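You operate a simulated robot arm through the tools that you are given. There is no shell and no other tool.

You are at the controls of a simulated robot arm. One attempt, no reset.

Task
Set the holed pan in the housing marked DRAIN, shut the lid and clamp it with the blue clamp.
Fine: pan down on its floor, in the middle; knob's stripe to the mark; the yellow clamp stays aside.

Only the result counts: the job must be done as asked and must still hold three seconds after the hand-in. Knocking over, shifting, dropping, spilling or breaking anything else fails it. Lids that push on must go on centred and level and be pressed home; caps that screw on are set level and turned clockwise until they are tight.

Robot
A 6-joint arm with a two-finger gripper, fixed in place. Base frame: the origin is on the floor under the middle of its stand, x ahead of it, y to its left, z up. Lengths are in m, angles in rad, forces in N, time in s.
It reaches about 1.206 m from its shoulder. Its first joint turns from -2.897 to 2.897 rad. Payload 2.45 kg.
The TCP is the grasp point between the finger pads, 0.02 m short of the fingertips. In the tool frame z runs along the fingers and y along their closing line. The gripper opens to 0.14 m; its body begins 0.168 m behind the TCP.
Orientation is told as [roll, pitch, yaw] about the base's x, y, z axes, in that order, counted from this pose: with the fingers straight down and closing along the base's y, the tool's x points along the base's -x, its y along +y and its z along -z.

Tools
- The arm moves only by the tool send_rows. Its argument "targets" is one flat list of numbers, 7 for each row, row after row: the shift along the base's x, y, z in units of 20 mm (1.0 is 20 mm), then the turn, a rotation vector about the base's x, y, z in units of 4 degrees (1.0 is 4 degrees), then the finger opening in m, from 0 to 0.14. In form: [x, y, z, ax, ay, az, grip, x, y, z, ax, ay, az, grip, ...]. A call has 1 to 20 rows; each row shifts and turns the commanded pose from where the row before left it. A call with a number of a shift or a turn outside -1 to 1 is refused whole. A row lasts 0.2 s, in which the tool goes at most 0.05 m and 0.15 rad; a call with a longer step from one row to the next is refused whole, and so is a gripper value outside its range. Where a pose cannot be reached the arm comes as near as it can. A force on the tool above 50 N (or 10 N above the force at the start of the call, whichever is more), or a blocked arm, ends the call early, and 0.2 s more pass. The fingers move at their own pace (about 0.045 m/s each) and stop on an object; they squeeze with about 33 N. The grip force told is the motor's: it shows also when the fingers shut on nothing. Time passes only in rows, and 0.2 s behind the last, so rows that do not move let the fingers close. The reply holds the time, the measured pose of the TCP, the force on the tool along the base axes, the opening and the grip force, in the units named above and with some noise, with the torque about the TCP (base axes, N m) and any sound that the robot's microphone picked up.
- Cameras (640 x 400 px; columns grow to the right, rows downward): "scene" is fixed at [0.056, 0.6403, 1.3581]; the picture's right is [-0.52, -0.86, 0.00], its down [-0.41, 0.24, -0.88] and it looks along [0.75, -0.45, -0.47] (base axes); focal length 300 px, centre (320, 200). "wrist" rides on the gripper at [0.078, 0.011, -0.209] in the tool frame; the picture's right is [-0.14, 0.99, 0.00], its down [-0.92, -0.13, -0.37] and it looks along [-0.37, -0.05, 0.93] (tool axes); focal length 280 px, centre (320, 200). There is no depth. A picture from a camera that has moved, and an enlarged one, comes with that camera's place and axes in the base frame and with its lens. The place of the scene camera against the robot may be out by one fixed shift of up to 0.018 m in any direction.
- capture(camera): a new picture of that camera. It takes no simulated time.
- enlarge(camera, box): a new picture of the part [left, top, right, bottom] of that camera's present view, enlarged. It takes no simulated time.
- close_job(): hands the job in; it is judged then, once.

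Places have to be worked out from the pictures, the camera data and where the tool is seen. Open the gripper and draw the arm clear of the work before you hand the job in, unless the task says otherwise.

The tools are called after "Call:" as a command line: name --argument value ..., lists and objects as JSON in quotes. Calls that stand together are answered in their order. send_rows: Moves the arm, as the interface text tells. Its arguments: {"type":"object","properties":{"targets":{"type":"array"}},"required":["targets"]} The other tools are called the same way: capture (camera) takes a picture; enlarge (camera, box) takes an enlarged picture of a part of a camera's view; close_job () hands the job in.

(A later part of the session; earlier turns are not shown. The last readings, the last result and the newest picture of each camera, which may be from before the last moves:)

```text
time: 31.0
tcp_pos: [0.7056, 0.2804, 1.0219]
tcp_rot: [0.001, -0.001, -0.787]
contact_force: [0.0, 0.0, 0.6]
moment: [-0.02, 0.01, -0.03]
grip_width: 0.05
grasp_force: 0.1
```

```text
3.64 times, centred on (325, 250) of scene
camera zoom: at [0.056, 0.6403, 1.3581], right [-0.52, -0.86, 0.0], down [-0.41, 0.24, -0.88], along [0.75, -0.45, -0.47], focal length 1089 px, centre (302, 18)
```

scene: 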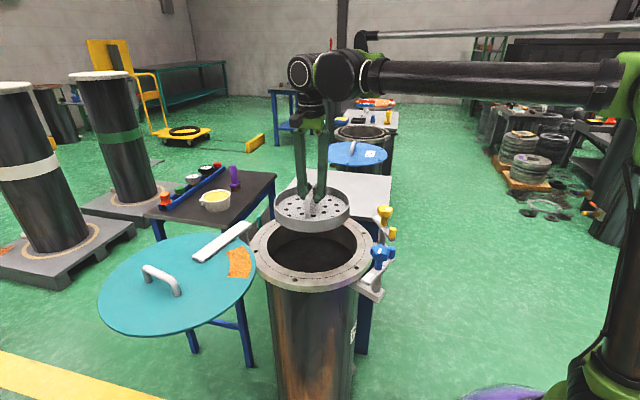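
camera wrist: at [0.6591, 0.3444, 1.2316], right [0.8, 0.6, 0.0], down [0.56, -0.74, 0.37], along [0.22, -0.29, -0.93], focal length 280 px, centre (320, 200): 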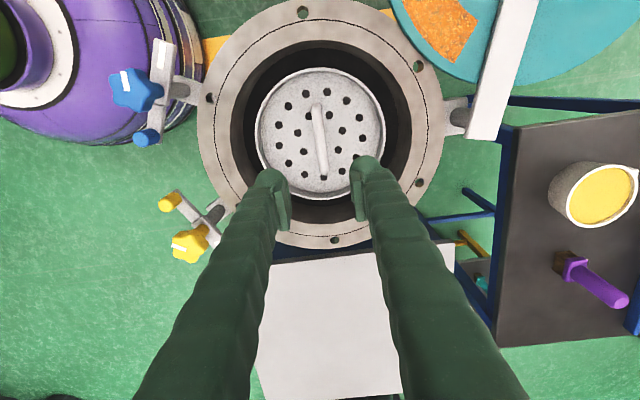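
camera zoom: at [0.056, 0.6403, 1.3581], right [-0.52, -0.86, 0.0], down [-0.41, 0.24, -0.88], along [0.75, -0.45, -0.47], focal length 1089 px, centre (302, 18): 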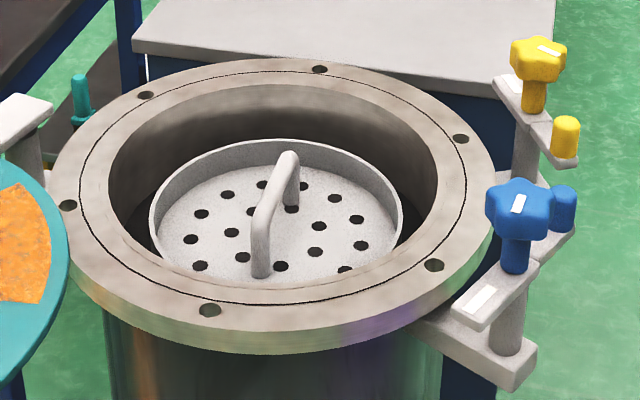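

The pan looks centred. Now to the lid: its handle is near (0.71, 0.69) and runs tangentially (~40° in plan), so I fly over it while yawing to about +34° to straddle the bar.

Call:
send_rows --targets '[0, 0.97, 0, 0, 0, 0.98, 0.05, 0, 0.97, 0, 0, 0, 0.98, 0.05, 0, 0.97, 0, 0, 0, 0.98, 0.05, 0, 0.97, 0, 0, 0, 0.98, 0.05, 0, 0.97, 0, 0, 0, 0.98, 0.05, 0, 0.97, 0, 0, 0, 0.98, 0.05, 0, 0.97, 0, 0, 0, 0.98, 0.05, 0, 0.97, 0, 0, 0, 0.98, 0.05, 0, 0.97, 0, 0, 0, 0.98, 0.05, 0, 0.97, 0, 0, 0, 0.98, 0.05, 0, 0.97, 0, 0, 0, 0.98, 0.05, 0, 0.97, 0, 0, 0, 0.98, 0.06, 0, 0.97, 0, 0, 0, 0.98, 0.06, 0, 0.97, 0, 0, 0, 0.98, 0.06, 0, 0.97, 0, 0, 0, 0.98, 0.06, 0, 0.97, 0, 0, 0, 0.98, 0.06, 0, 0.97, 0, 0, 0, 0.98, 0.06, 0, 0.97, 0, 0, 0, 0.98, 0.06, 0, 0.97, 0, 0, 0, 0.98, 0.06, 0, 0.97, 0, 0, 0, 0.98, 0.06]'

Call:
capture --camera "wrist"

Call:
capture --camera "scene"

```text
time: 35.2
tcp_pos: [0.7065, 0.6697, 1.0216]
tcp_rot: [-0.001, 0.001, 0.579]
contact_force: [0.3, -0.6, -0.4]
moment: [0.04, -0.02, -0.02]
grip_width: 0.0601
grasp_force: 0.0
```

```text
taken
camera wrist: at [0.6346, 0.6359, 1.2306], right [-0.43, 0.9, 0.0], down [0.84, 0.4, 0.37], along [0.33, 0.16, -0.93], focal length 280 px, centre (320, 200)
```

wrist: 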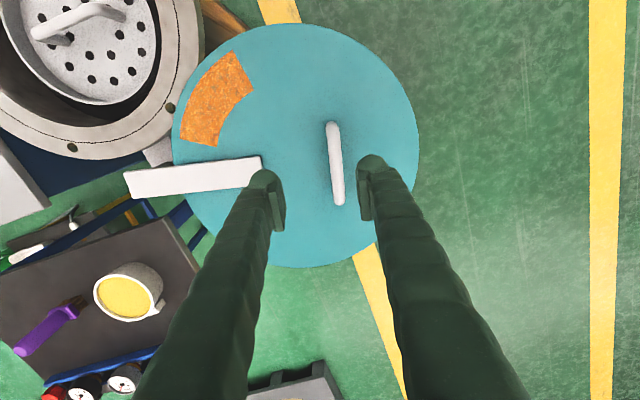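

```text
taken
```

scene: 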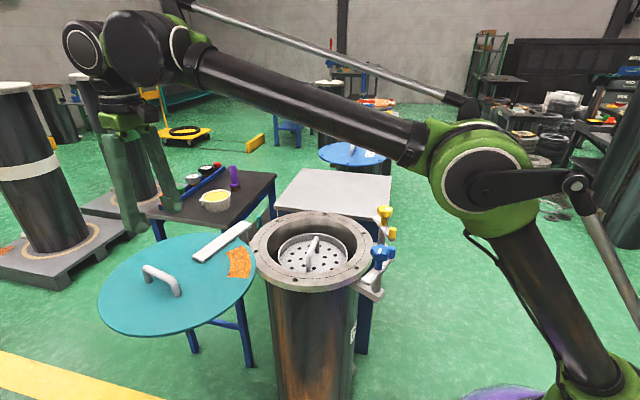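

I enlarge to measure the lid's handle, disc, and bar.

Call:
enlarge --camera "wrist" --box '[160, 10, 430, 280]'

Call:
enlarge --camera "wrist" --box '[100, 80, 300, 220]'

Call:
enlarge --camera "scene" --box '[180, 190, 300, 290]'

```text
1.48 times, centred on (295, 145) of wrist
camera zoom: at [0.6346, 0.6359, 1.2306], right [-0.43, 0.9, 0.0], down [0.84, 0.4, 0.37], along [0.33, 0.16, -0.93], focal length 415 px, centre (357, 282)
```

zoom: 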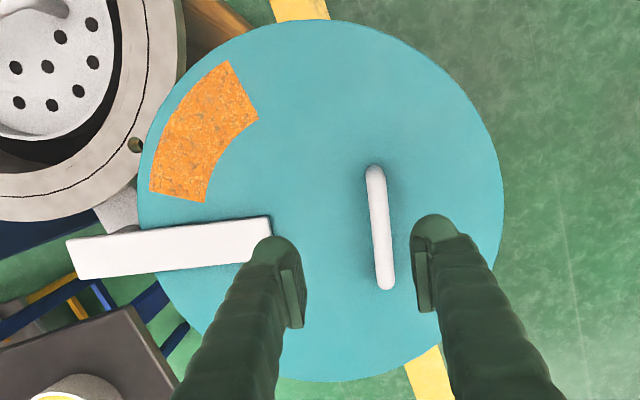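

```text
2.86 times, centred on (200, 150) of wrist
camera zoom: at [0.6346, 0.6359, 1.2306], right [-0.43, 0.9, 0.0], down [0.84, 0.4, 0.37], along [0.33, 0.16, -0.93], focal length 801 px, centre (663, 343)
```

zoom: 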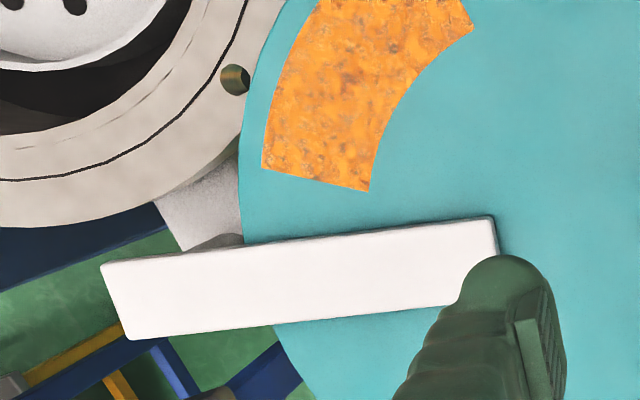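

```text
4.00 times, centred on (240, 240) of scene
camera zoom: at [0.056, 0.6403, 1.3581], right [-0.52, -0.86, 0.0], down [-0.41, 0.24, -0.88], along [0.75, -0.45, -0.47], focal length 1198 px, centre (640, 40)
```

zoom: 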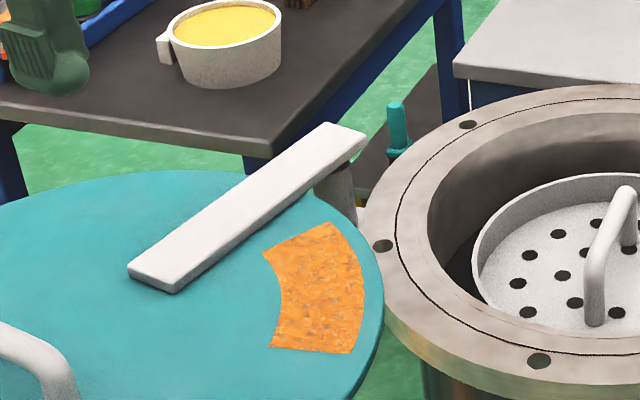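

Lid plane ≈ z 0.82, lid centre ≈ (0.745, 0.652), handle mid ≈ (0.715, 0.698) running at ≈31.5°, pivot post ≈ (0.869, 0.453). I align over the handle and come down to just above it.

Call:
send_rows --targets '[0.061, 0.195, -0.786, 0, 0, -0.06, 0.06, 0.061, 0.195, -0.786, 0, 0, -0.06, 0.06, 0.061, 0.195, -0.786, 0, 0, -0.06, 0.06, 0.061, 0.195, -0.786, 0, 0, -0.06, 0.06, 0.061, 0.195, -0.786, 0, 0, -0.06, 0.06, 0.061, 0.195, -0.786, 0, 0, -0.06, 0.06, 0.061, 0.195, -0.786, 0, 0, -0.06, 0.06]'

Call:
capture --camera "wrist"

Call:
enlarge --camera "scene" --box '[90, 190, 270, 330]'

```text
time: 36.8
tcp_pos: [0.715, 0.6965, 0.9118]
tcp_rot: [-0.001, 0.0, 0.551]
contact_force: [0.7, -0.2, -0.4]
moment: [0.03, -0.02, 0.03]
grip_width: 0.0601
grasp_force: 0.0
```

```text
taken
camera wrist: at [0.6426, 0.6654, 1.1204], right [-0.4, 0.92, 0.0], down [0.85, 0.37, 0.37], along [0.34, 0.15, -0.93], focal length 280 px, centre (320, 200)
```

wrist: 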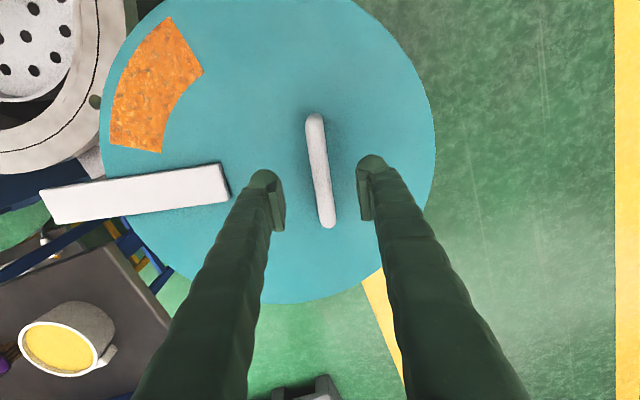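

```text
2.86 times, centred on (180, 260) of scene
camera zoom: at [0.056, 0.6403, 1.3581], right [-0.52, -0.86, 0.0], down [-0.41, 0.24, -0.88], along [0.75, -0.45, -0.47], focal length 856 px, centre (720, 29)
```

zoom: 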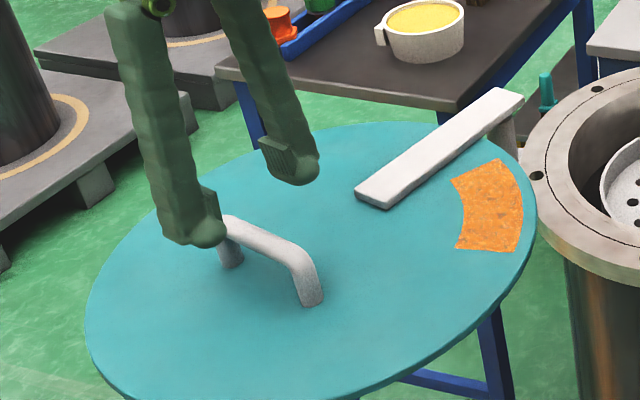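

Fingers bracket the bar with the grip point a few mm above; handle top looks like z≈0.85. I descend to TCP z≈0.857 and look again.

Call:
send_rows --targets '[0.05, 0.05, -0.7, 0, 0, 0, 0.06, 0.05, 0.05, -0.7, 0, 0, 0, 0.06, 0, 0, -0.7, 0, 0, 0, 0.06, 0, 0, -0.6, 0, 0, 0, 0.06]'

Call:
capture --camera "wrist"

Call:
enlarge --camera "scene" --box '[110, 220, 220, 310]'

```text
time: 37.8
tcp_pos: [0.7172, 0.6972, 0.8565]
tcp_rot: [-0.001, 0.0, 0.549]
contact_force: [-0.5, 0.2, -0.2]
moment: [0.0, 0.01, 0.03]
grip_width: 0.0601
grasp_force: 0.0
```

```text
taken
camera wrist: at [0.6448, 0.6669, 1.0661], right [-0.4, 0.92, 0.0], down [0.85, 0.37, 0.37], along [0.34, 0.15, -0.93], focal length 280 px, centre (320, 200)
```

wrist: 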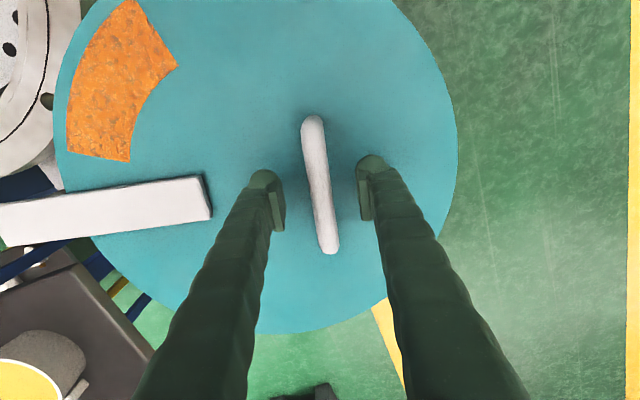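

```text
4.44 times, centred on (165, 265) of scene
camera zoom: at [0.056, 0.6403, 1.3581], right [-0.52, -0.86, 0.0], down [-0.41, 0.24, -0.88], along [0.75, -0.45, -0.47], focal length 1331 px, centre (1009, -89)
```

zoom: 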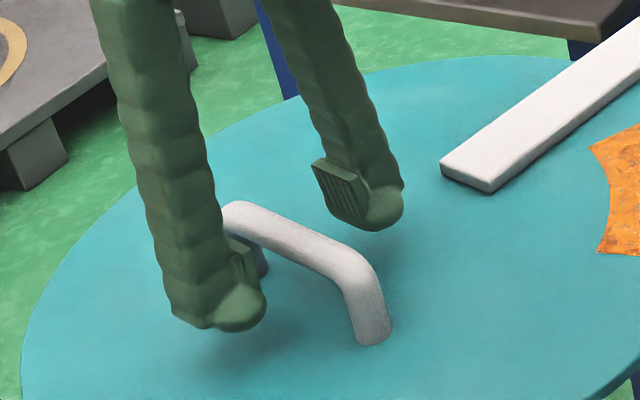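

The bar lies at the pads' height, centred between the fingers. I close on it.

Call:
send_rows --targets '[0, 0, -0.1, 0, 0, 0, 0.06, 0, 0, 0, 0, 0, 0, 0.04, 0, 0, 0, 0, 0, 0, 0.02, 0, 0, 0, 0, 0, 0, 0.0, 0, 0, 0, 0, 0, 0, 0.0, 0, 0, 0, 0, 0, 0, 0.0]'

Call:
capture --camera "wrist"

```text
time: 39.2
tcp_pos: [0.718, 0.6977, 0.855]
tcp_rot: [0.0, 0.0, 0.55]
contact_force: [-1.5, 5.9, 0.3]
moment: [-0.02, 0.01, 0.68]
grip_width: 0.0135
grasp_force: 39.2
```

```text
taken
camera wrist: at [0.6443, 0.6681, 1.0644], right [-0.4, 0.92, 0.0], down [0.85, 0.37, 0.37], along [0.34, 0.15, -0.93], focal length 280 px, centre (320, 200)
```

wrist: 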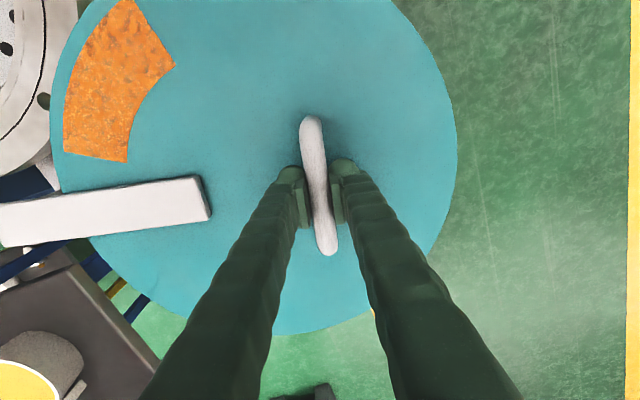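

The bar is gripped. I test-swing the lid about the estimated pivot (0.869, 0.453) by 7° with the tool turning along, and read the forces.

Call:
send_rows --targets '[-0.36, -0.24, 0, 0, 0, 0.44, 0, -0.37, -0.24, 0, 0, 0, 0.44, 0, -0.35, -0.26, 0, 0, 0, 0.435, 0, -0.35, -0.265, 0, 0, 0, 0.435, 0]'

Call:
capture --camera "wrist"

Call:
capture --camera "scene"

```text
time: 40.2
tcp_pos: [0.6895, 0.6797, 0.854]
tcp_rot: [0.001, 0.0, 0.672]
contact_force: [-7.7, 10.5, -15.7]
moment: [0.11, -0.16, -0.16]
grip_width: 0.0129
grasp_force: 40.2
```

```text
taken
camera wrist: at [0.6216, 0.6403, 1.0645], right [-0.51, 0.86, 0.0], down [0.8, 0.47, 0.37], along [0.32, 0.19, -0.93], focal length 280 px, centre (320, 200)
```

wrist: 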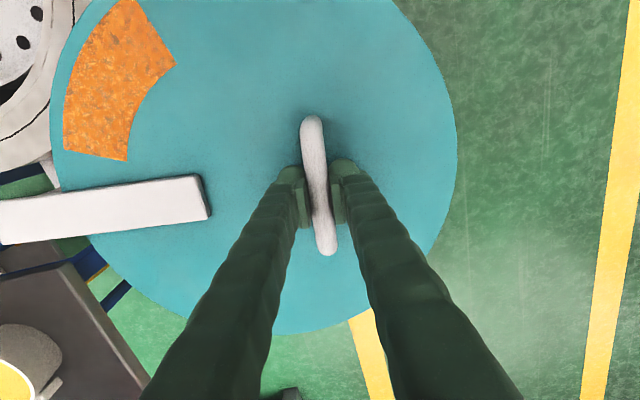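

```text
taken
```

scene: 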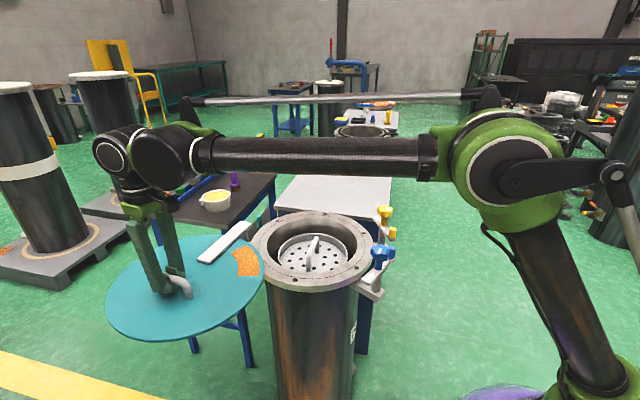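

The lid swings freely; there is ~13 N outward radial force and -16 N vertical. I ease outward ~1 mm and down ~1 mm to see how the forces respond.

Call:
send_rows --targets '[-0.03, 0.04, 0, 0, 0, 0, 0, 0, 0, -0.05, 0, 0, 0, 0]'

```text
time: 40.8
tcp_pos: [0.6885, 0.6798, 0.8552]
tcp_rot: [0.002, 0.0, 0.674]
contact_force: [-5.9, 9.9, 2.4]
moment: [-0.46, 0.55, 0.36]
grip_width: 0.013
grasp_force: 40.0
```

Vertical is stiff (a pure hinge), now balanced; radial still ~11 N outward. I continue the swing 14° with a small outward correction.

Call:
send_rows --targets '[-0.74, -0.49, 0, 0, 0, 0.875, 0, -0.635, -0.61, 0, 0, 0, 0.875, 0, -0.595, -0.645, 0, 0, 0, 0.875, 0, -0.55, -0.68, 0, 0, 0, 0.875, 0]'

```text
time: 41.8
tcp_pos: [0.6402, 0.6292, 0.8548]
tcp_rot: [0.0, -0.001, 0.915]
contact_force: [20.0, -18.0, -3.0]
moment: [0.15, -0.13, -0.53]
grip_width: 0.0131
grasp_force: 40.0
```

Measured positions fit a pivot ≈ (0.866, 0.453), r ≈ 0.287; now 27 N inward, so I ease ~1 mm inward while swinging the next 7°.

Call:
send_rows --targets '[-0.478, -0.737, 0, 0, 0, 0.875, 0, -0.474, -0.737, 0, 0, 0, 0.875, 0]'

```text
time: 42.4
tcp_pos: [0.6199, 0.6006, 0.8556]
tcp_rot: [0.002, -0.001, 1.039]
contact_force: [22.4, -15.6, 12.9]
moment: [-0.24, 0.14, -0.56]
grip_width: 0.0132
grasp_force: 39.9
```

Still 27 N inward; refit gives pivot ≈ (0.864, 0.453), r ≈ 0.285. Next 7° with a further 1.5 mm inward relief.

Call:
send_rows --targets '[-0.395, -0.778, 0.015, 0, 0, 0.875, 0, -0.348, -0.803, 0, 0, 0, 0.875, 0]'

```text
time: 43.0
tcp_pos: [0.6029, 0.5684, 0.8556]
tcp_rot: [0.001, 0.0, 1.163]
contact_force: [14.5, -10.0, 9.4]
moment: [0.06, 0.02, -0.84]
grip_width: 0.0134
grasp_force: 39.7
```

Forces fall (17 N inward). I continue 14° with a small inward relief.

Call:
send_rows --targets '[-0.29, -0.823, 0.01, 0, 0, 0.86, 0, -0.27, -0.827, 0, 0, 0, 0.86, 0, -0.22, -0.843, 0, 0, 0, 0.875, 0, -0.168, -0.854, 0, 0, 0, 0.875, 0]'

Call:
capture --camera "scene"

Call:
capture --camera "wrist"

```text
time: 44.0
tcp_pos: [0.5837, 0.5021, 0.8538]
tcp_rot: [0.001, -0.001, 1.406]
contact_force: [-5.3, -3.2, 6.6]
moment: [-0.07, 0.02, -1.2]
grip_width: 0.0132
grasp_force: 40.1
```

```text
taken
```

scene: 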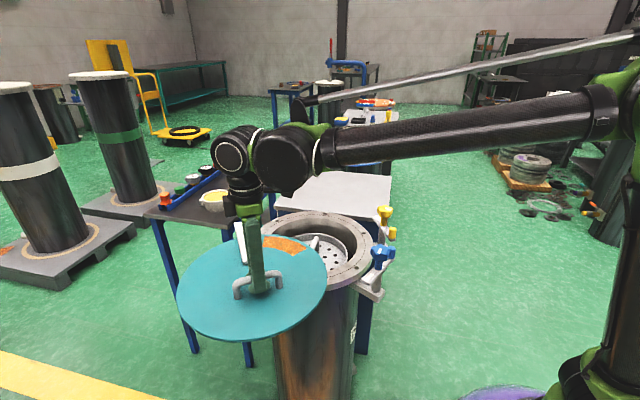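

```text
taken
camera wrist: at [0.5594, 0.4267, 1.0642], right [-0.95, 0.3, 0.0], down [0.28, 0.89, 0.37], along [0.11, 0.35, -0.93], focal length 280 px, centre (320, 200)
```

wrist: 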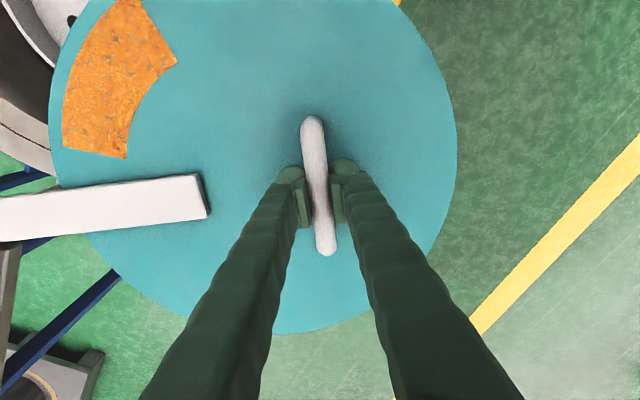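

The lid is swinging well; forces are small. Refit pivot (0.865, 0.4527), r 0.286; lid needs about 57° more. I continue 14°.

Call:
send_rows --targets '[-0.123, -0.865, 0, 0, 0, 0.76, 0, -0.07, -0.87, 0, 0, 0, 0.86, 0, -0.018, -0.872, 0, 0, 0, 0.875, 0, 0.036, -0.872, 0, 0, 0, 0.875, 0]'

```text
time: 45.0
tcp_pos: [0.5784, 0.4331, 0.8542]
tcp_rot: [0.001, 0.001, 1.64]
contact_force: [-30.4, -6.2, -14.3]
moment: [0.08, -0.12, -1.1]
grip_width: 0.0131
grasp_force: 39.5
```

Now 30 N outward: I ease outward 1.3 mm during the next 7°.

Call:
send_rows --targets '[0.02, -0.87, -0.02, 0, 0, 0.84, 0, 0.135, -0.8645, 0, 0, 0, 0.84, 0]'

```text
time: 45.6
tcp_pos: [0.5839, 0.3968, 0.8539]
tcp_rot: [0.001, 0.001, 1.757]
contact_force: [-26.0, -8.6, -23.2]
moment: [0.1, -0.11, -0.93]
grip_width: 0.0133
grasp_force: 39.8
```

Still 27 N outward and -23 N vertical; next 7° with 2 mm outward and 1 mm down relief.

Call:
send_rows --targets '[0.115, -0.87, -0.04, 0, 0, 0.85, 0, 0.22, -0.85, -0.01, 0, 0, 0.85, 0]'

Call:
capture --camera "wrist"

Call:
capture --camera "scene"

```text
time: 46.2
tcp_pos: [0.5918, 0.3632, 0.8549]
tcp_rot: [-0.002, 0.0, 1.873]
contact_force: [-4.7, -4.9, 5.4]
moment: [-0.16, -0.04, -0.92]
grip_width: 0.0131
grasp_force: 39.3
```

```text
taken
camera wrist: at [0.6036, 0.2863, 1.0643], right [-0.99, -0.16, 0.0], down [-0.15, 0.92, 0.37], along [-0.06, 0.36, -0.93], focal length 280 px, centre (320, 200)
```

wrist: 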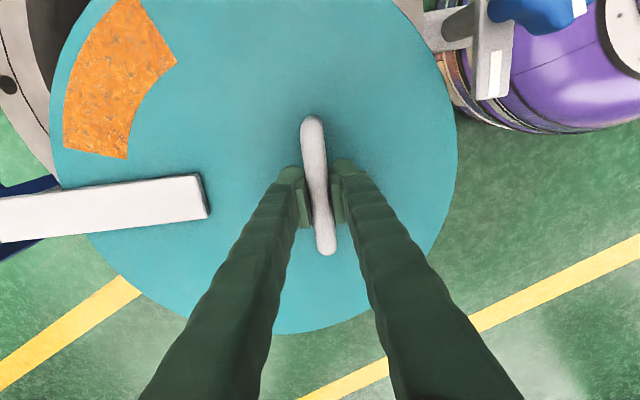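

```text
taken
```

scene: 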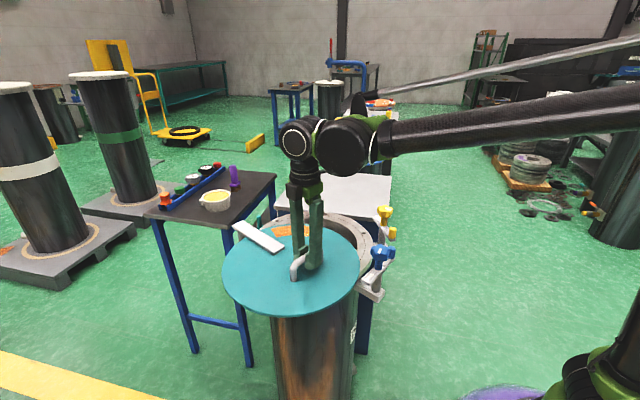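

Forces are near zero now and the lid is over the bore's near side. I continue ~10° more.

Call:
send_rows --targets '[0.287, -0.829, 0, 0, 0, 0.875, 0, 0.335, -0.81, 0, 0, 0, 0.875, 0, 0.385, -0.787, 0, 0, 0, 0.875, 0]'

```text
time: 47.0
tcp_pos: [0.6103, 0.3151, 0.8539]
tcp_rot: [0.001, 0.0, 2.06]
contact_force: [-2.2, -5.2, 21.8]
moment: [-0.18, -0.08, -1.24]
grip_width: 0.0135
grasp_force: 40.1
```

Radial force ~4 N, vertical +22 N; I raise 0.7 mm and continue 7°.

Call:
send_rows --targets '[0.43, -0.76, 0.035, 0, 0, 0.875, 0, 0.48, -0.733, 0, 0, 0, 0.875, 0]'

Call:
capture --camera "scene"

Call:
capture --camera "wrist"

```text
time: 47.6
tcp_pos: [0.6284, 0.2846, 0.8545]
tcp_rot: [0.0, 0.001, 2.18]
contact_force: [-2.7, -7.8, 18.2]
moment: [-0.04, -0.02, -1.33]
grip_width: 0.0135
grasp_force: 40.0
```

```text
taken
```

scene: 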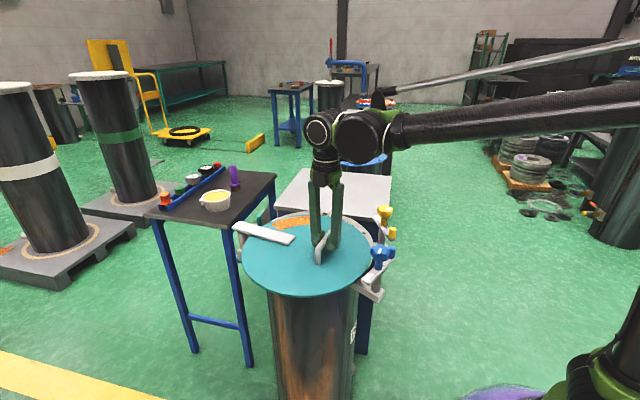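

```text
taken
camera wrist: at [0.6643, 0.2148, 1.064], right [-0.89, -0.45, 0.0], down [-0.42, 0.83, 0.37], along [-0.17, 0.33, -0.93], focal length 280 px, centre (320, 200)
```

wrist: 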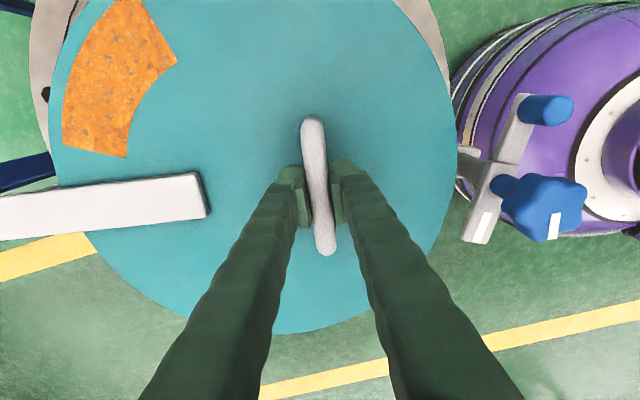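

About 12° remain. I continue 6° and check.

Call:
send_rows --targets '[0.45, -0.605, 0.03, 0, 0, 0.75, 0, 0.478, -0.58, 0, 0, 0, 0.75, 0]'

Call:
enlarge --camera "scene" --box '[220, 180, 420, 310]'

```text
time: 48.2
tcp_pos: [0.6479, 0.2597, 0.8547]
tcp_rot: [0.002, 0.0, 2.282]
contact_force: [-22.0, -23.4, -10.6]
moment: [0.1, -0.04, -1.29]
grip_width: 0.0133
grasp_force: 40.2
```

```text
3.08 times, centred on (320, 245) of scene
camera zoom: at [0.056, 0.6403, 1.3581], right [-0.52, -0.86, 0.0], down [-0.41, 0.24, -0.88], along [0.75, -0.45, -0.47], focal length 922 px, centre (320, 62)
```

zoom: 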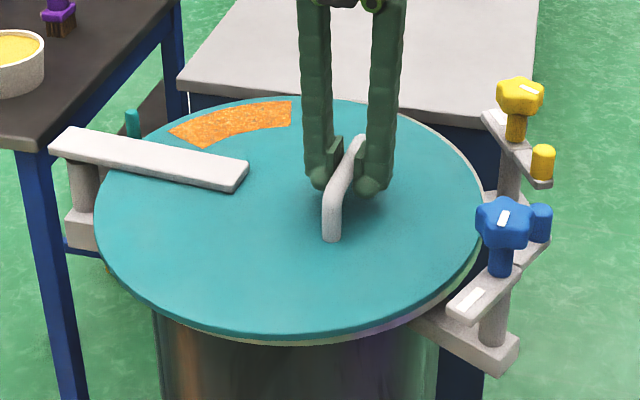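

Almost closed; 32 N outward, so I ease outward 1.5 mm with the next 3°, then 1.5° more.

Call:
send_rows --targets '[0.455, -0.605, 0, 0, 0, 0.75, 0, 0.255, -0.28, 0, 0, 0, 0.375, 0]'

Call:
enlarge --camera "scene" --box '[220, 180, 420, 310]'

Call:
capture --camera "wrist"

```text
time: 48.8
tcp_pos: [0.6617, 0.2431, 0.8558]
tcp_rot: [0.001, -0.001, 2.363]
contact_force: [-13.6, -19.8, -7.3]
moment: [0.03, -0.04, -1.32]
grip_width: 0.0138
grasp_force: 39.8
```

```text
3.08 times, centred on (320, 245) of scene
camera zoom: at [0.056, 0.6403, 1.3581], right [-0.52, -0.86, 0.0], down [-0.41, 0.24, -0.88], along [0.75, -0.45, -0.47], focal length 922 px, centre (320, 62)
```

zoom: 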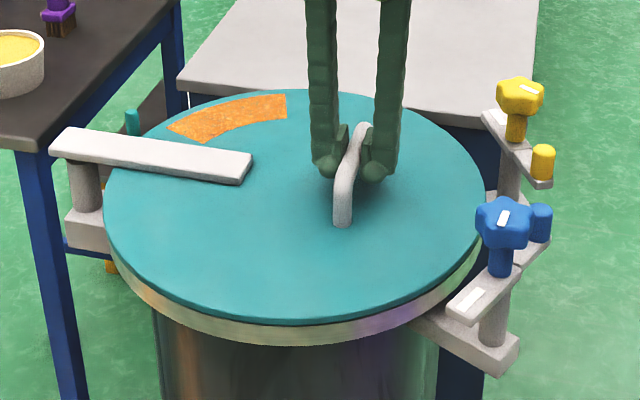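

```text
taken
camera wrist: at [0.7101, 0.1811, 1.0641], right [-0.79, -0.61, 0.0], down [-0.57, 0.74, 0.37], along [-0.22, 0.29, -0.93], focal length 280 px, centre (320, 200)
```

wrist: 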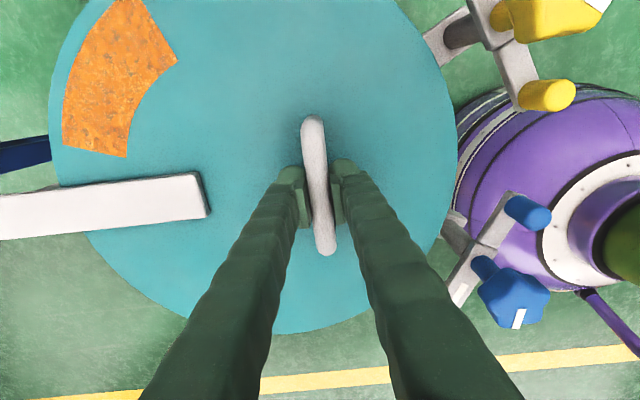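

The lid now nearly coincides with the flange. I nudge 1.5° more with outward relief to see whether it meets a stop.

Call:
send_rows --targets '[0.125, -0.15, 0, 0, 0, 0.19, 0, 0.125, -0.14, 0, 0, 0, 0.19, 0]'

Call:
enlarge --camera "scene" --box '[220, 180, 420, 310]'

```text
time: 49.4
tcp_pos: [0.665, 0.2401, 0.8543]
tcp_rot: [0.001, -0.002, 2.391]
contact_force: [-33.5, -0.5, -17.8]
moment: [-0.34, -0.4, -1.51]
grip_width: 0.014
grasp_force: 40.9
```

```text
3.08 times, centred on (320, 245) of scene
camera zoom: at [0.056, 0.6403, 1.3581], right [-0.52, -0.86, 0.0], down [-0.41, 0.24, -0.88], along [0.75, -0.45, -0.47], focal length 922 px, centre (320, 62)
```

zoom: 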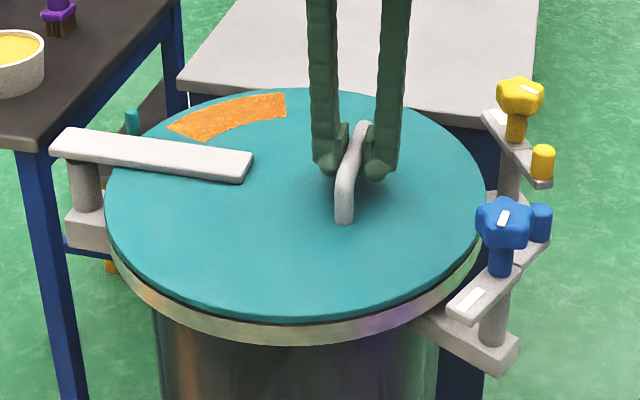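

The swing now meets a stop (≈24 N against, no further motion), so the lid is at its closed position. I relieve the side loads before letting go.

Call:
send_rows --targets '[-0.09, 0.005, -0.03, 0, 0, -0.1, 0, 0, 0, 0, 0, 0, 0, 0]'

```text
time: 50.0
tcp_pos: [0.6657, 0.2399, 0.8553]
tcp_rot: [-0.001, 0.0, 2.382]
contact_force: [-17.2, 25.1, 4.9]
moment: [-0.02, -0.06, -1.4]
grip_width: 0.014
grasp_force: 39.9
```

Tangential load is still ~30 N; I back off another 2 mm along the arc.

Call:
send_rows --targets '[-0.08, 0.06, 0, 0, 0, -0.1, 0, 0, 0, 0, 0, 0, 0, 0]'

```text
time: 50.6
tcp_pos: [0.6656, 0.2401, 0.8553]
tcp_rot: [-0.001, 0.0, 2.373]
contact_force: [10.8, 19.5, 14.9]
moment: [-0.28, -0.23, -1.3]
grip_width: 0.0134
grasp_force: 39.8
```

Tangential load gone; a 22 N inward load remains, so I ease ~1 mm inward, 0.5 mm up, then open.

Call:
send_rows --targets '[0.035, 0.037, 0.025, 0, 0, 0, 0, 0, 0, 0, 0, 0, 0, 0]'

```text
time: 51.2
tcp_pos: [0.6646, 0.2395, 0.8548]
tcp_rot: [0.001, 0.001, 2.372]
contact_force: [15.4, 10.7, 5.0]
moment: [-0.36, -0.25, -1.3]
grip_width: 0.0134
grasp_force: 40.3
```

Loads are modest; I open the fingers.

Call:
send_rows --targets '[0.025, 0.025, 0, 0, 0, 0, 0, 0, 0, 0, 0, 0, 0, 0.02, 0, 0, 0, 0, 0, 0, 0.04, 0, 0, 0, 0, 0, 0, 0.06, 0, 0, 0, 0, 0, 0, 0.06]'

Call:
capture --camera "wrist"

Call:
enlarge --camera "scene" --box '[220, 180, 420, 310]'

```text
time: 52.4
tcp_pos: [0.6644, 0.2401, 0.8552]
tcp_rot: [0.001, 0.0, 2.373]
contact_force: [0.2, -0.8, 0.1]
moment: [-0.01, 0.04, -0.01]
grip_width: 0.0599
grasp_force: 0.0
```

```text
taken
camera wrist: at [0.7136, 0.1793, 1.0643], right [-0.79, -0.62, 0.0], down [-0.57, 0.73, 0.37], along [-0.23, 0.29, -0.93], focal length 280 px, centre (320, 200)
```

wrist: 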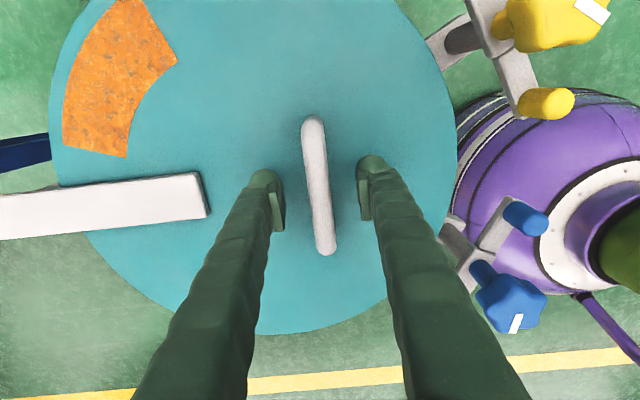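

```text
3.08 times, centred on (320, 245) of scene
camera zoom: at [0.056, 0.6403, 1.3581], right [-0.52, -0.86, 0.0], down [-0.41, 0.24, -0.88], along [0.75, -0.45, -0.47], focal length 922 px, centre (320, 62)
```

zoom: 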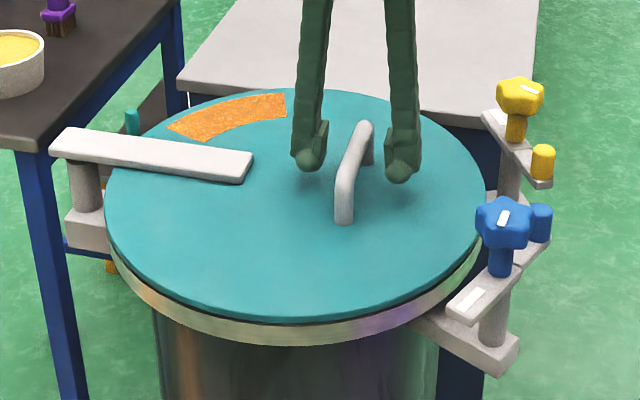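

The lid stays put. I rise and move to look at the blue clamp from above, turning to yaw ≈108°.

Call:
send_rows --targets '[0, 0, 0.5, 0, 0, 0, 0.06, 0, 0, 0.9, 0, 0, 0, 0.06, 0, 0, 0.9, 0, 0, 0, 0.06, 0, 0, 0.9, 0, 0, 0, 0.06, 0, 0, 0.9, 0, 0, 0, 0.06, 0, 0, 0.9, 0, 0, 0, 0.06, 0, 0, 0.9, 0, 0, 0, 0.06, 0, 0, 0.9, 0, 0, 0, 0.06, 0, 0, 0.9, 0, 0, 0, 0.06, -0.87, -0.45, 0, 0, 0, -0.7, 0.06, -0.87, -0.45, 0, 0, 0, -0.7, 0.06, -0.87, -0.45, 0, 0, 0, -0.7, 0.06, -0.87, -0.45, 0, 0, 0, -0.7, 0.06, -0.87, -0.45, 0, 0, 0, -0.7, 0.06, -0.87, -0.45, 0, 0, 0, -0.7, 0.06, -0.87, -0.45, 0, 0, 0, -0.7, 0.06, -0.87, -0.45, 0, 0, 0, -0.7, 0.06, -0.87, -0.45, 0, 0, 0, -0.7, 0.06, -0.87, -0.45, 0, 0, 0, -0.7, 0.06]'

Call:
capture --camera "wrist"

Call:
capture --camera "scene"

```text
time: 56.4
tcp_pos: [0.4899, 0.1528, 1.0088]
tcp_rot: [-0.001, 0.001, 1.887]
contact_force: [-0.2, -0.8, 0.1]
moment: [-0.03, 0.0, 0.04]
grip_width: 0.06
grasp_force: 0.0
```

```text
taken
camera wrist: at [0.5036, 0.0748, 1.2172], right [-0.98, -0.18, 0.0], down [-0.16, 0.92, 0.37], along [-0.07, 0.36, -0.93], focal length 280 px, centre (320, 200)
```

wrist: 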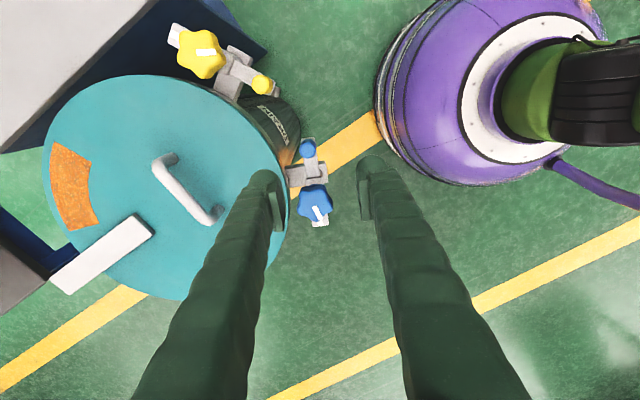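

```text
taken
```

scene: 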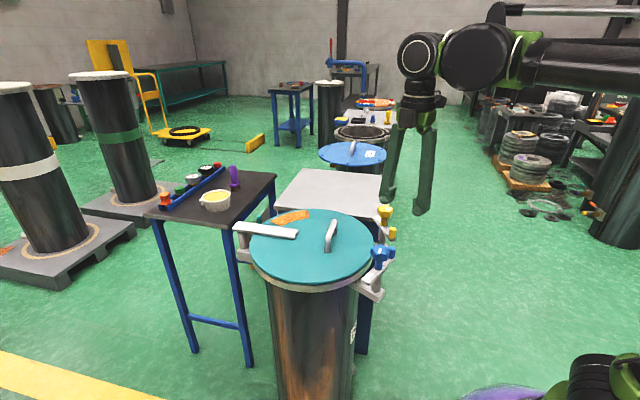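

I enlarge the clamp area in both cameras.

Call:
enlarge --camera "wrist" --box '[260, 120, 370, 240]'

Call:
enlarge --camera "wrist" --box '[150, 10, 300, 140]'

Call:
enlarge --camera "scene" --box '[350, 195, 410, 305]'

Call:
enlarge --camera "scene" --box '[230, 190, 390, 310]'

```text
3.33 times, centred on (315, 180) of wrist
camera zoom: at [0.5036, 0.0748, 1.2172], right [-0.98, -0.18, 0.0], down [-0.16, 0.92, 0.37], along [-0.07, 0.36, -0.93], focal length 935 px, centre (337, 267)
```

zoom: 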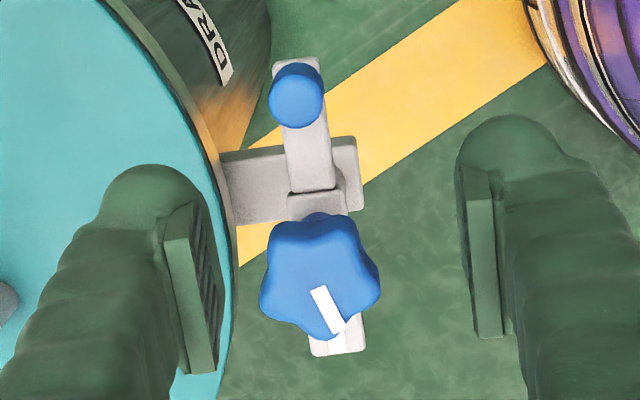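

```text
3.08 times, centred on (225, 75) of wrist
camera zoom: at [0.5036, 0.0748, 1.2172], right [-0.98, -0.18, 0.0], down [-0.16, 0.92, 0.37], along [-0.07, 0.36, -0.93], focal length 863 px, centre (612, 585)
```

zoom: 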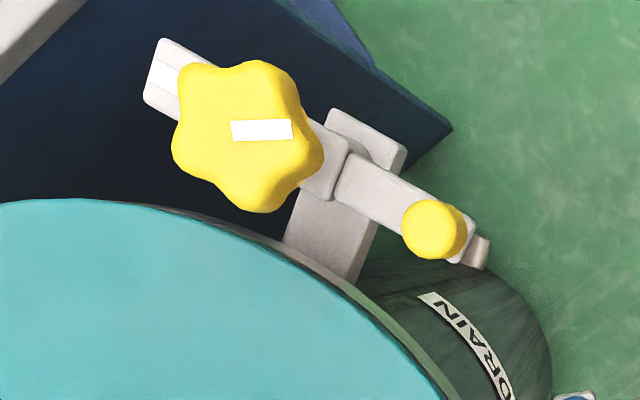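

```text
3.64 times, centred on (380, 250) of scene
camera zoom: at [0.056, 0.6403, 1.3581], right [-0.52, -0.86, 0.0], down [-0.41, 0.24, -0.88], along [0.75, -0.45, -0.47], focal length 1089 px, centre (102, 18)
```

zoom: 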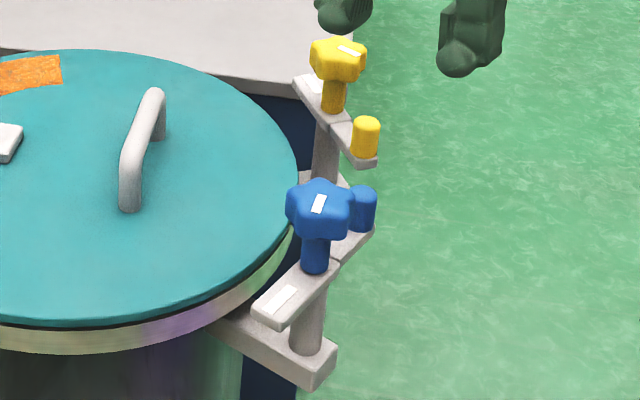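

```text
3.33 times, centred on (310, 250) of scene
camera zoom: at [0.056, 0.6403, 1.3581], right [-0.52, -0.86, 0.0], down [-0.41, 0.24, -0.88], along [0.75, -0.45, -0.47], focal length 998 px, centre (353, 33)
```

zoom: 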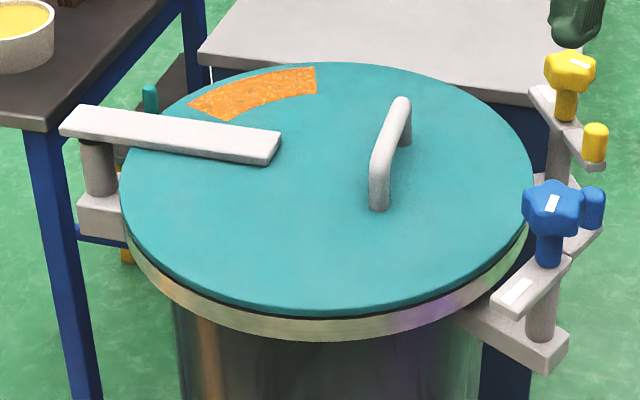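

Blue knob axis ≈ (0.4865, 0.211), top z ≈ 0.884; peg top ≈ (0.507, 0.153, 0.853), arm line ≈ 109.7°; its stripe sits ~14° counter-clockwise of the mark on the arm nose. I move over the peg and down to just above it.

Call:
send_rows --targets '[0.43, 0, 0, 0, 0, 0.2, 0.06, 0.43, 0, -0.4, 0, 0, 0.2, 0.05, 0, 0, -0.9, 0, 0, 0, 0.05, 0, 0, -0.9, 0, 0, 0, 0.05, 0, 0, -0.9, 0, 0, 0, 0.05, 0, 0, -0.9, 0, 0, 0, 0.05, 0, 0, -0.9, 0, 0, 0, 0.05, 0, 0, -0.5, 0, 0, 0, 0.05]'

Call:
capture --camera "wrist"

Call:
enlarge --camera "scene" --box '[340, 190, 420, 290]'

```text
time: 58.2
tcp_pos: [0.5079, 0.1491, 0.9016]
tcp_rot: [-0.001, -0.001, 1.914]
contact_force: [0.0, 0.2, 0.5]
moment: [-0.03, -0.01, 0.0]
grip_width: 0.05
grasp_force: 0.0
```

```text
taken
camera wrist: at [0.5251, 0.0732, 1.1105], right [-0.98, -0.2, 0.0], down [-0.19, 0.91, 0.37], along [-0.08, 0.36, -0.93], focal length 280 px, centre (320, 200)
```

wrist: 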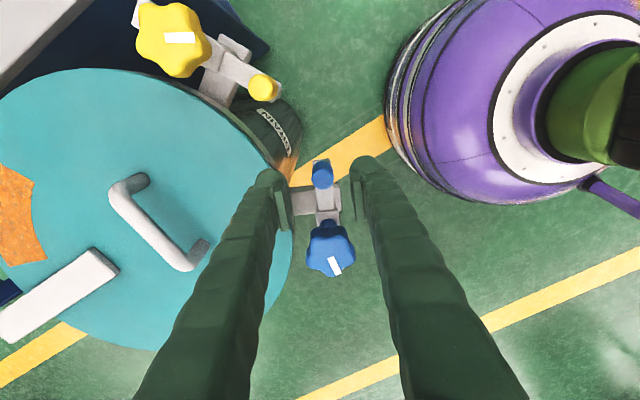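

```text
4.00 times, centred on (380, 240) of scene
camera zoom: at [0.056, 0.6403, 1.3581], right [-0.52, -0.86, 0.0], down [-0.41, 0.24, -0.88], along [0.75, -0.45, -0.47], focal length 1198 px, centre (80, 40)
```

zoom: 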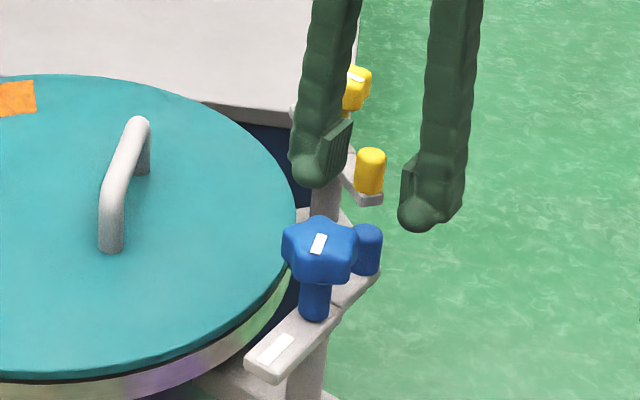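

The peg is centred between the fingers. I descend so the fingertips flank the peg (TCP z≈0.857), then look.

Call:
send_rows --targets '[0, 0, -0.8, 0, 0, 0, 0.05, 0, 0, -0.8, 0, 0, 0, 0.05, 0, 0, -0.6, 0, 0, 0, 0.05]'

Call:
capture --camera "wrist"

Call:
enlarge --camera "scene" --box '[340, 190, 420, 290]'

Call:
enlarge --camera "wrist" --box '[260, 130, 390, 300]'

```text
time: 59.0
tcp_pos: [0.5089, 0.15, 0.8565]
tcp_rot: [0.0, 0.0, 1.915]
contact_force: [0.3, 1.0, -0.5]
moment: [-0.02, 0.0, -0.01]
grip_width: 0.05
grasp_force: 0.0
```

```text
taken
camera wrist: at [0.5247, 0.0734, 1.0667], right [-0.98, -0.2, 0.0], down [-0.19, 0.91, 0.37], along [-0.08, 0.36, -0.93], focal length 280 px, centre (320, 200)
```

wrist: 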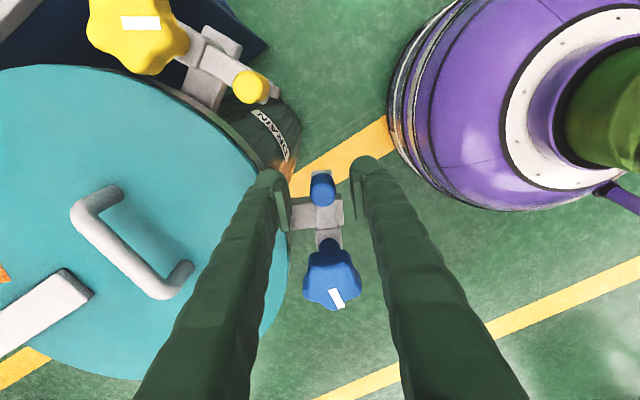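

```text
4.00 times, centred on (380, 240) of scene
camera zoom: at [0.056, 0.6403, 1.3581], right [-0.52, -0.86, 0.0], down [-0.41, 0.24, -0.88], along [0.75, -0.45, -0.47], focal length 1198 px, centre (80, 40)
```

zoom: 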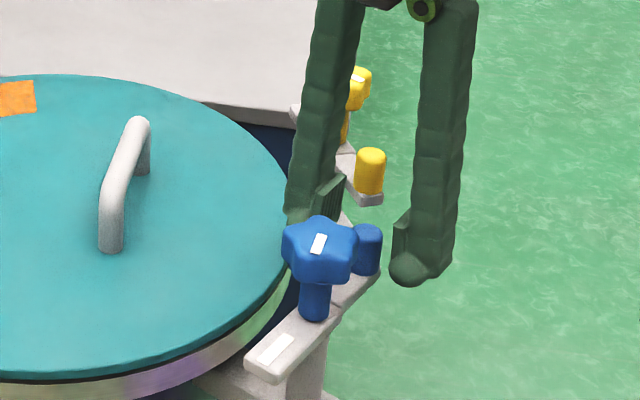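

```text
2.35 times, centred on (325, 215) of wrist
camera zoom: at [0.5247, 0.0734, 1.0667], right [-0.98, -0.2, 0.0], down [-0.19, 0.91, 0.37], along [-0.08, 0.36, -0.93], focal length 660 px, centre (308, 165)
```

zoom: 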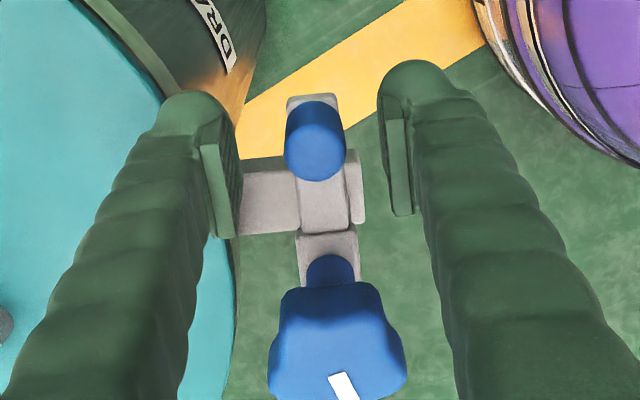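

The pads flank the peg. I close loosely to 0.027 m so the peg is caged but not squeezed.

Call:
send_rows --targets '[-0.1, 0.08, -0.05, 0, 0, 0, 0.04, 0, 0, 0, 0, 0, 0, 0.03, 0, 0, 0, 0, 0, 0, 0.027, 0, 0, 0, 0, 0, 0, 0.027]'

Call:
enlarge --camera "wrist" --box '[260, 130, 390, 300]'

Call:
enlarge --camera "scene" --box '[340, 190, 420, 290]'

```text
time: 60.0
tcp_pos: [0.5064, 0.1514, 0.8575]
tcp_rot: [-0.001, 0.001, 1.914]
contact_force: [0.5, 0.0, 0.1]
moment: [0.04, -0.02, 0.01]
grip_width: 0.027
grasp_force: 0.1
```

```text
2.35 times, centred on (325, 215) of wrist
camera zoom: at [0.5223, 0.0753, 1.0659], right [-0.98, -0.2, 0.0], down [-0.19, 0.91, 0.37], along [-0.08, 0.36, -0.93], focal length 660 px, centre (308, 165)
```

zoom: 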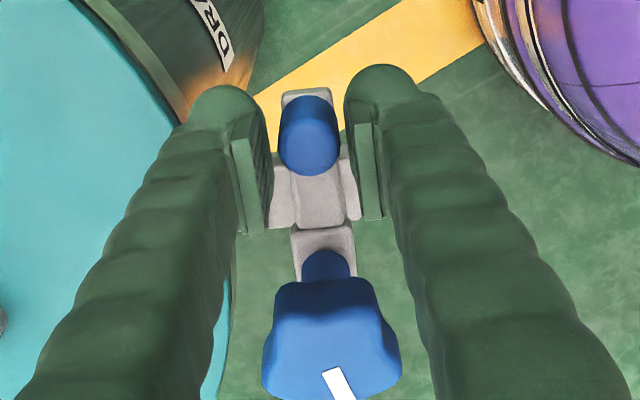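

```text
4.00 times, centred on (380, 240) of scene
camera zoom: at [0.056, 0.6403, 1.3581], right [-0.52, -0.86, 0.0], down [-0.41, 0.24, -0.88], along [0.75, -0.45, -0.47], focal length 1198 px, centre (80, 40)
```

zoom: 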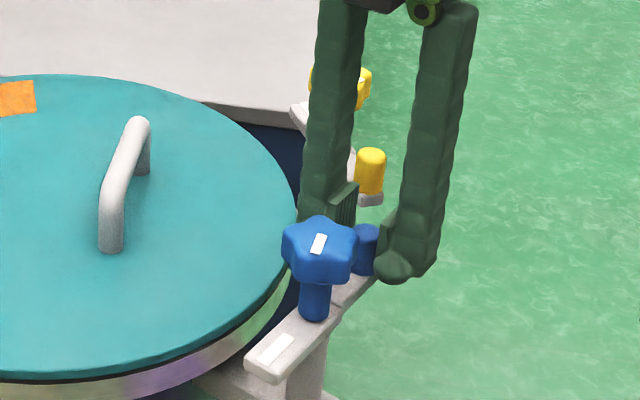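

The peg is caged. I swing the clamp arm clockwise about the knob axis in 4° steps, first 20°.

Call:
send_rows --targets '[-0.208, -0.062, 0, 0, 0, -1, 0.027, -0.212, -0.047, 0, 0, 0, -1, 0.027, -0.214, -0.032, 0, 0, 0, -1, 0.027, -0.216, -0.017, 0, 0, 0, -1, 0.027, -0.217, -0.002, 0, 0, 0, -1, 0.027]'

Call:
capture --camera "wrist"

Call:
enlarge --camera "scene" --box '[340, 190, 420, 290]'

```text
time: 61.2
tcp_pos: [0.4837, 0.1493, 0.8549]
tcp_rot: [0.0, 0.0, 1.564]
contact_force: [0.3, -0.8, 0.6]
moment: [-0.01, -0.02, 0.0]
grip_width: 0.0271
grasp_force: 0.4
```

```text
taken
camera wrist: at [0.473, 0.0717, 1.0646], right [-0.99, 0.14, 0.0], down [0.13, 0.92, 0.37], along [0.05, 0.36, -0.93], focal length 280 px, centre (320, 200)
```

wrist: 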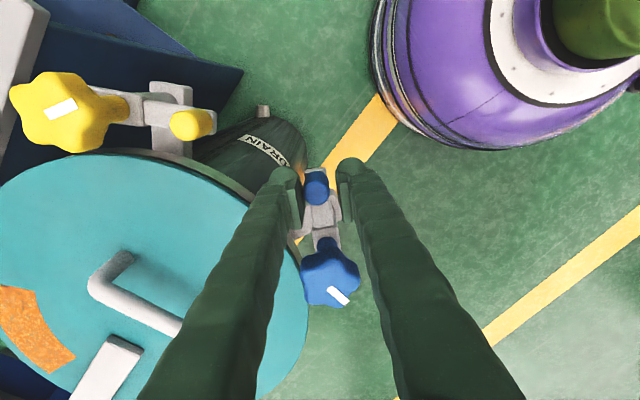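

```text
4.00 times, centred on (380, 240) of scene
camera zoom: at [0.056, 0.6403, 1.3581], right [-0.52, -0.86, 0.0], down [-0.41, 0.24, -0.88], along [0.75, -0.45, -0.47], focal length 1198 px, centre (80, 40)
```

zoom: 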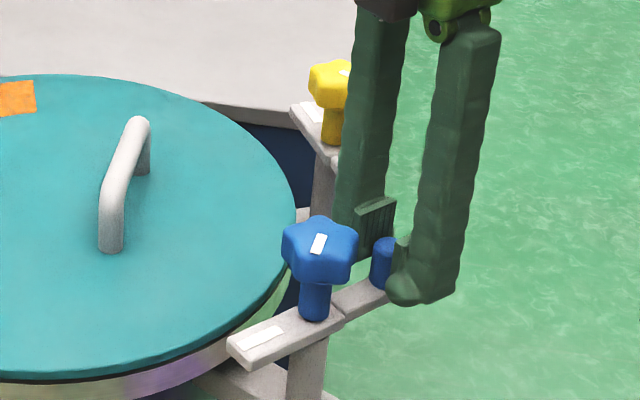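

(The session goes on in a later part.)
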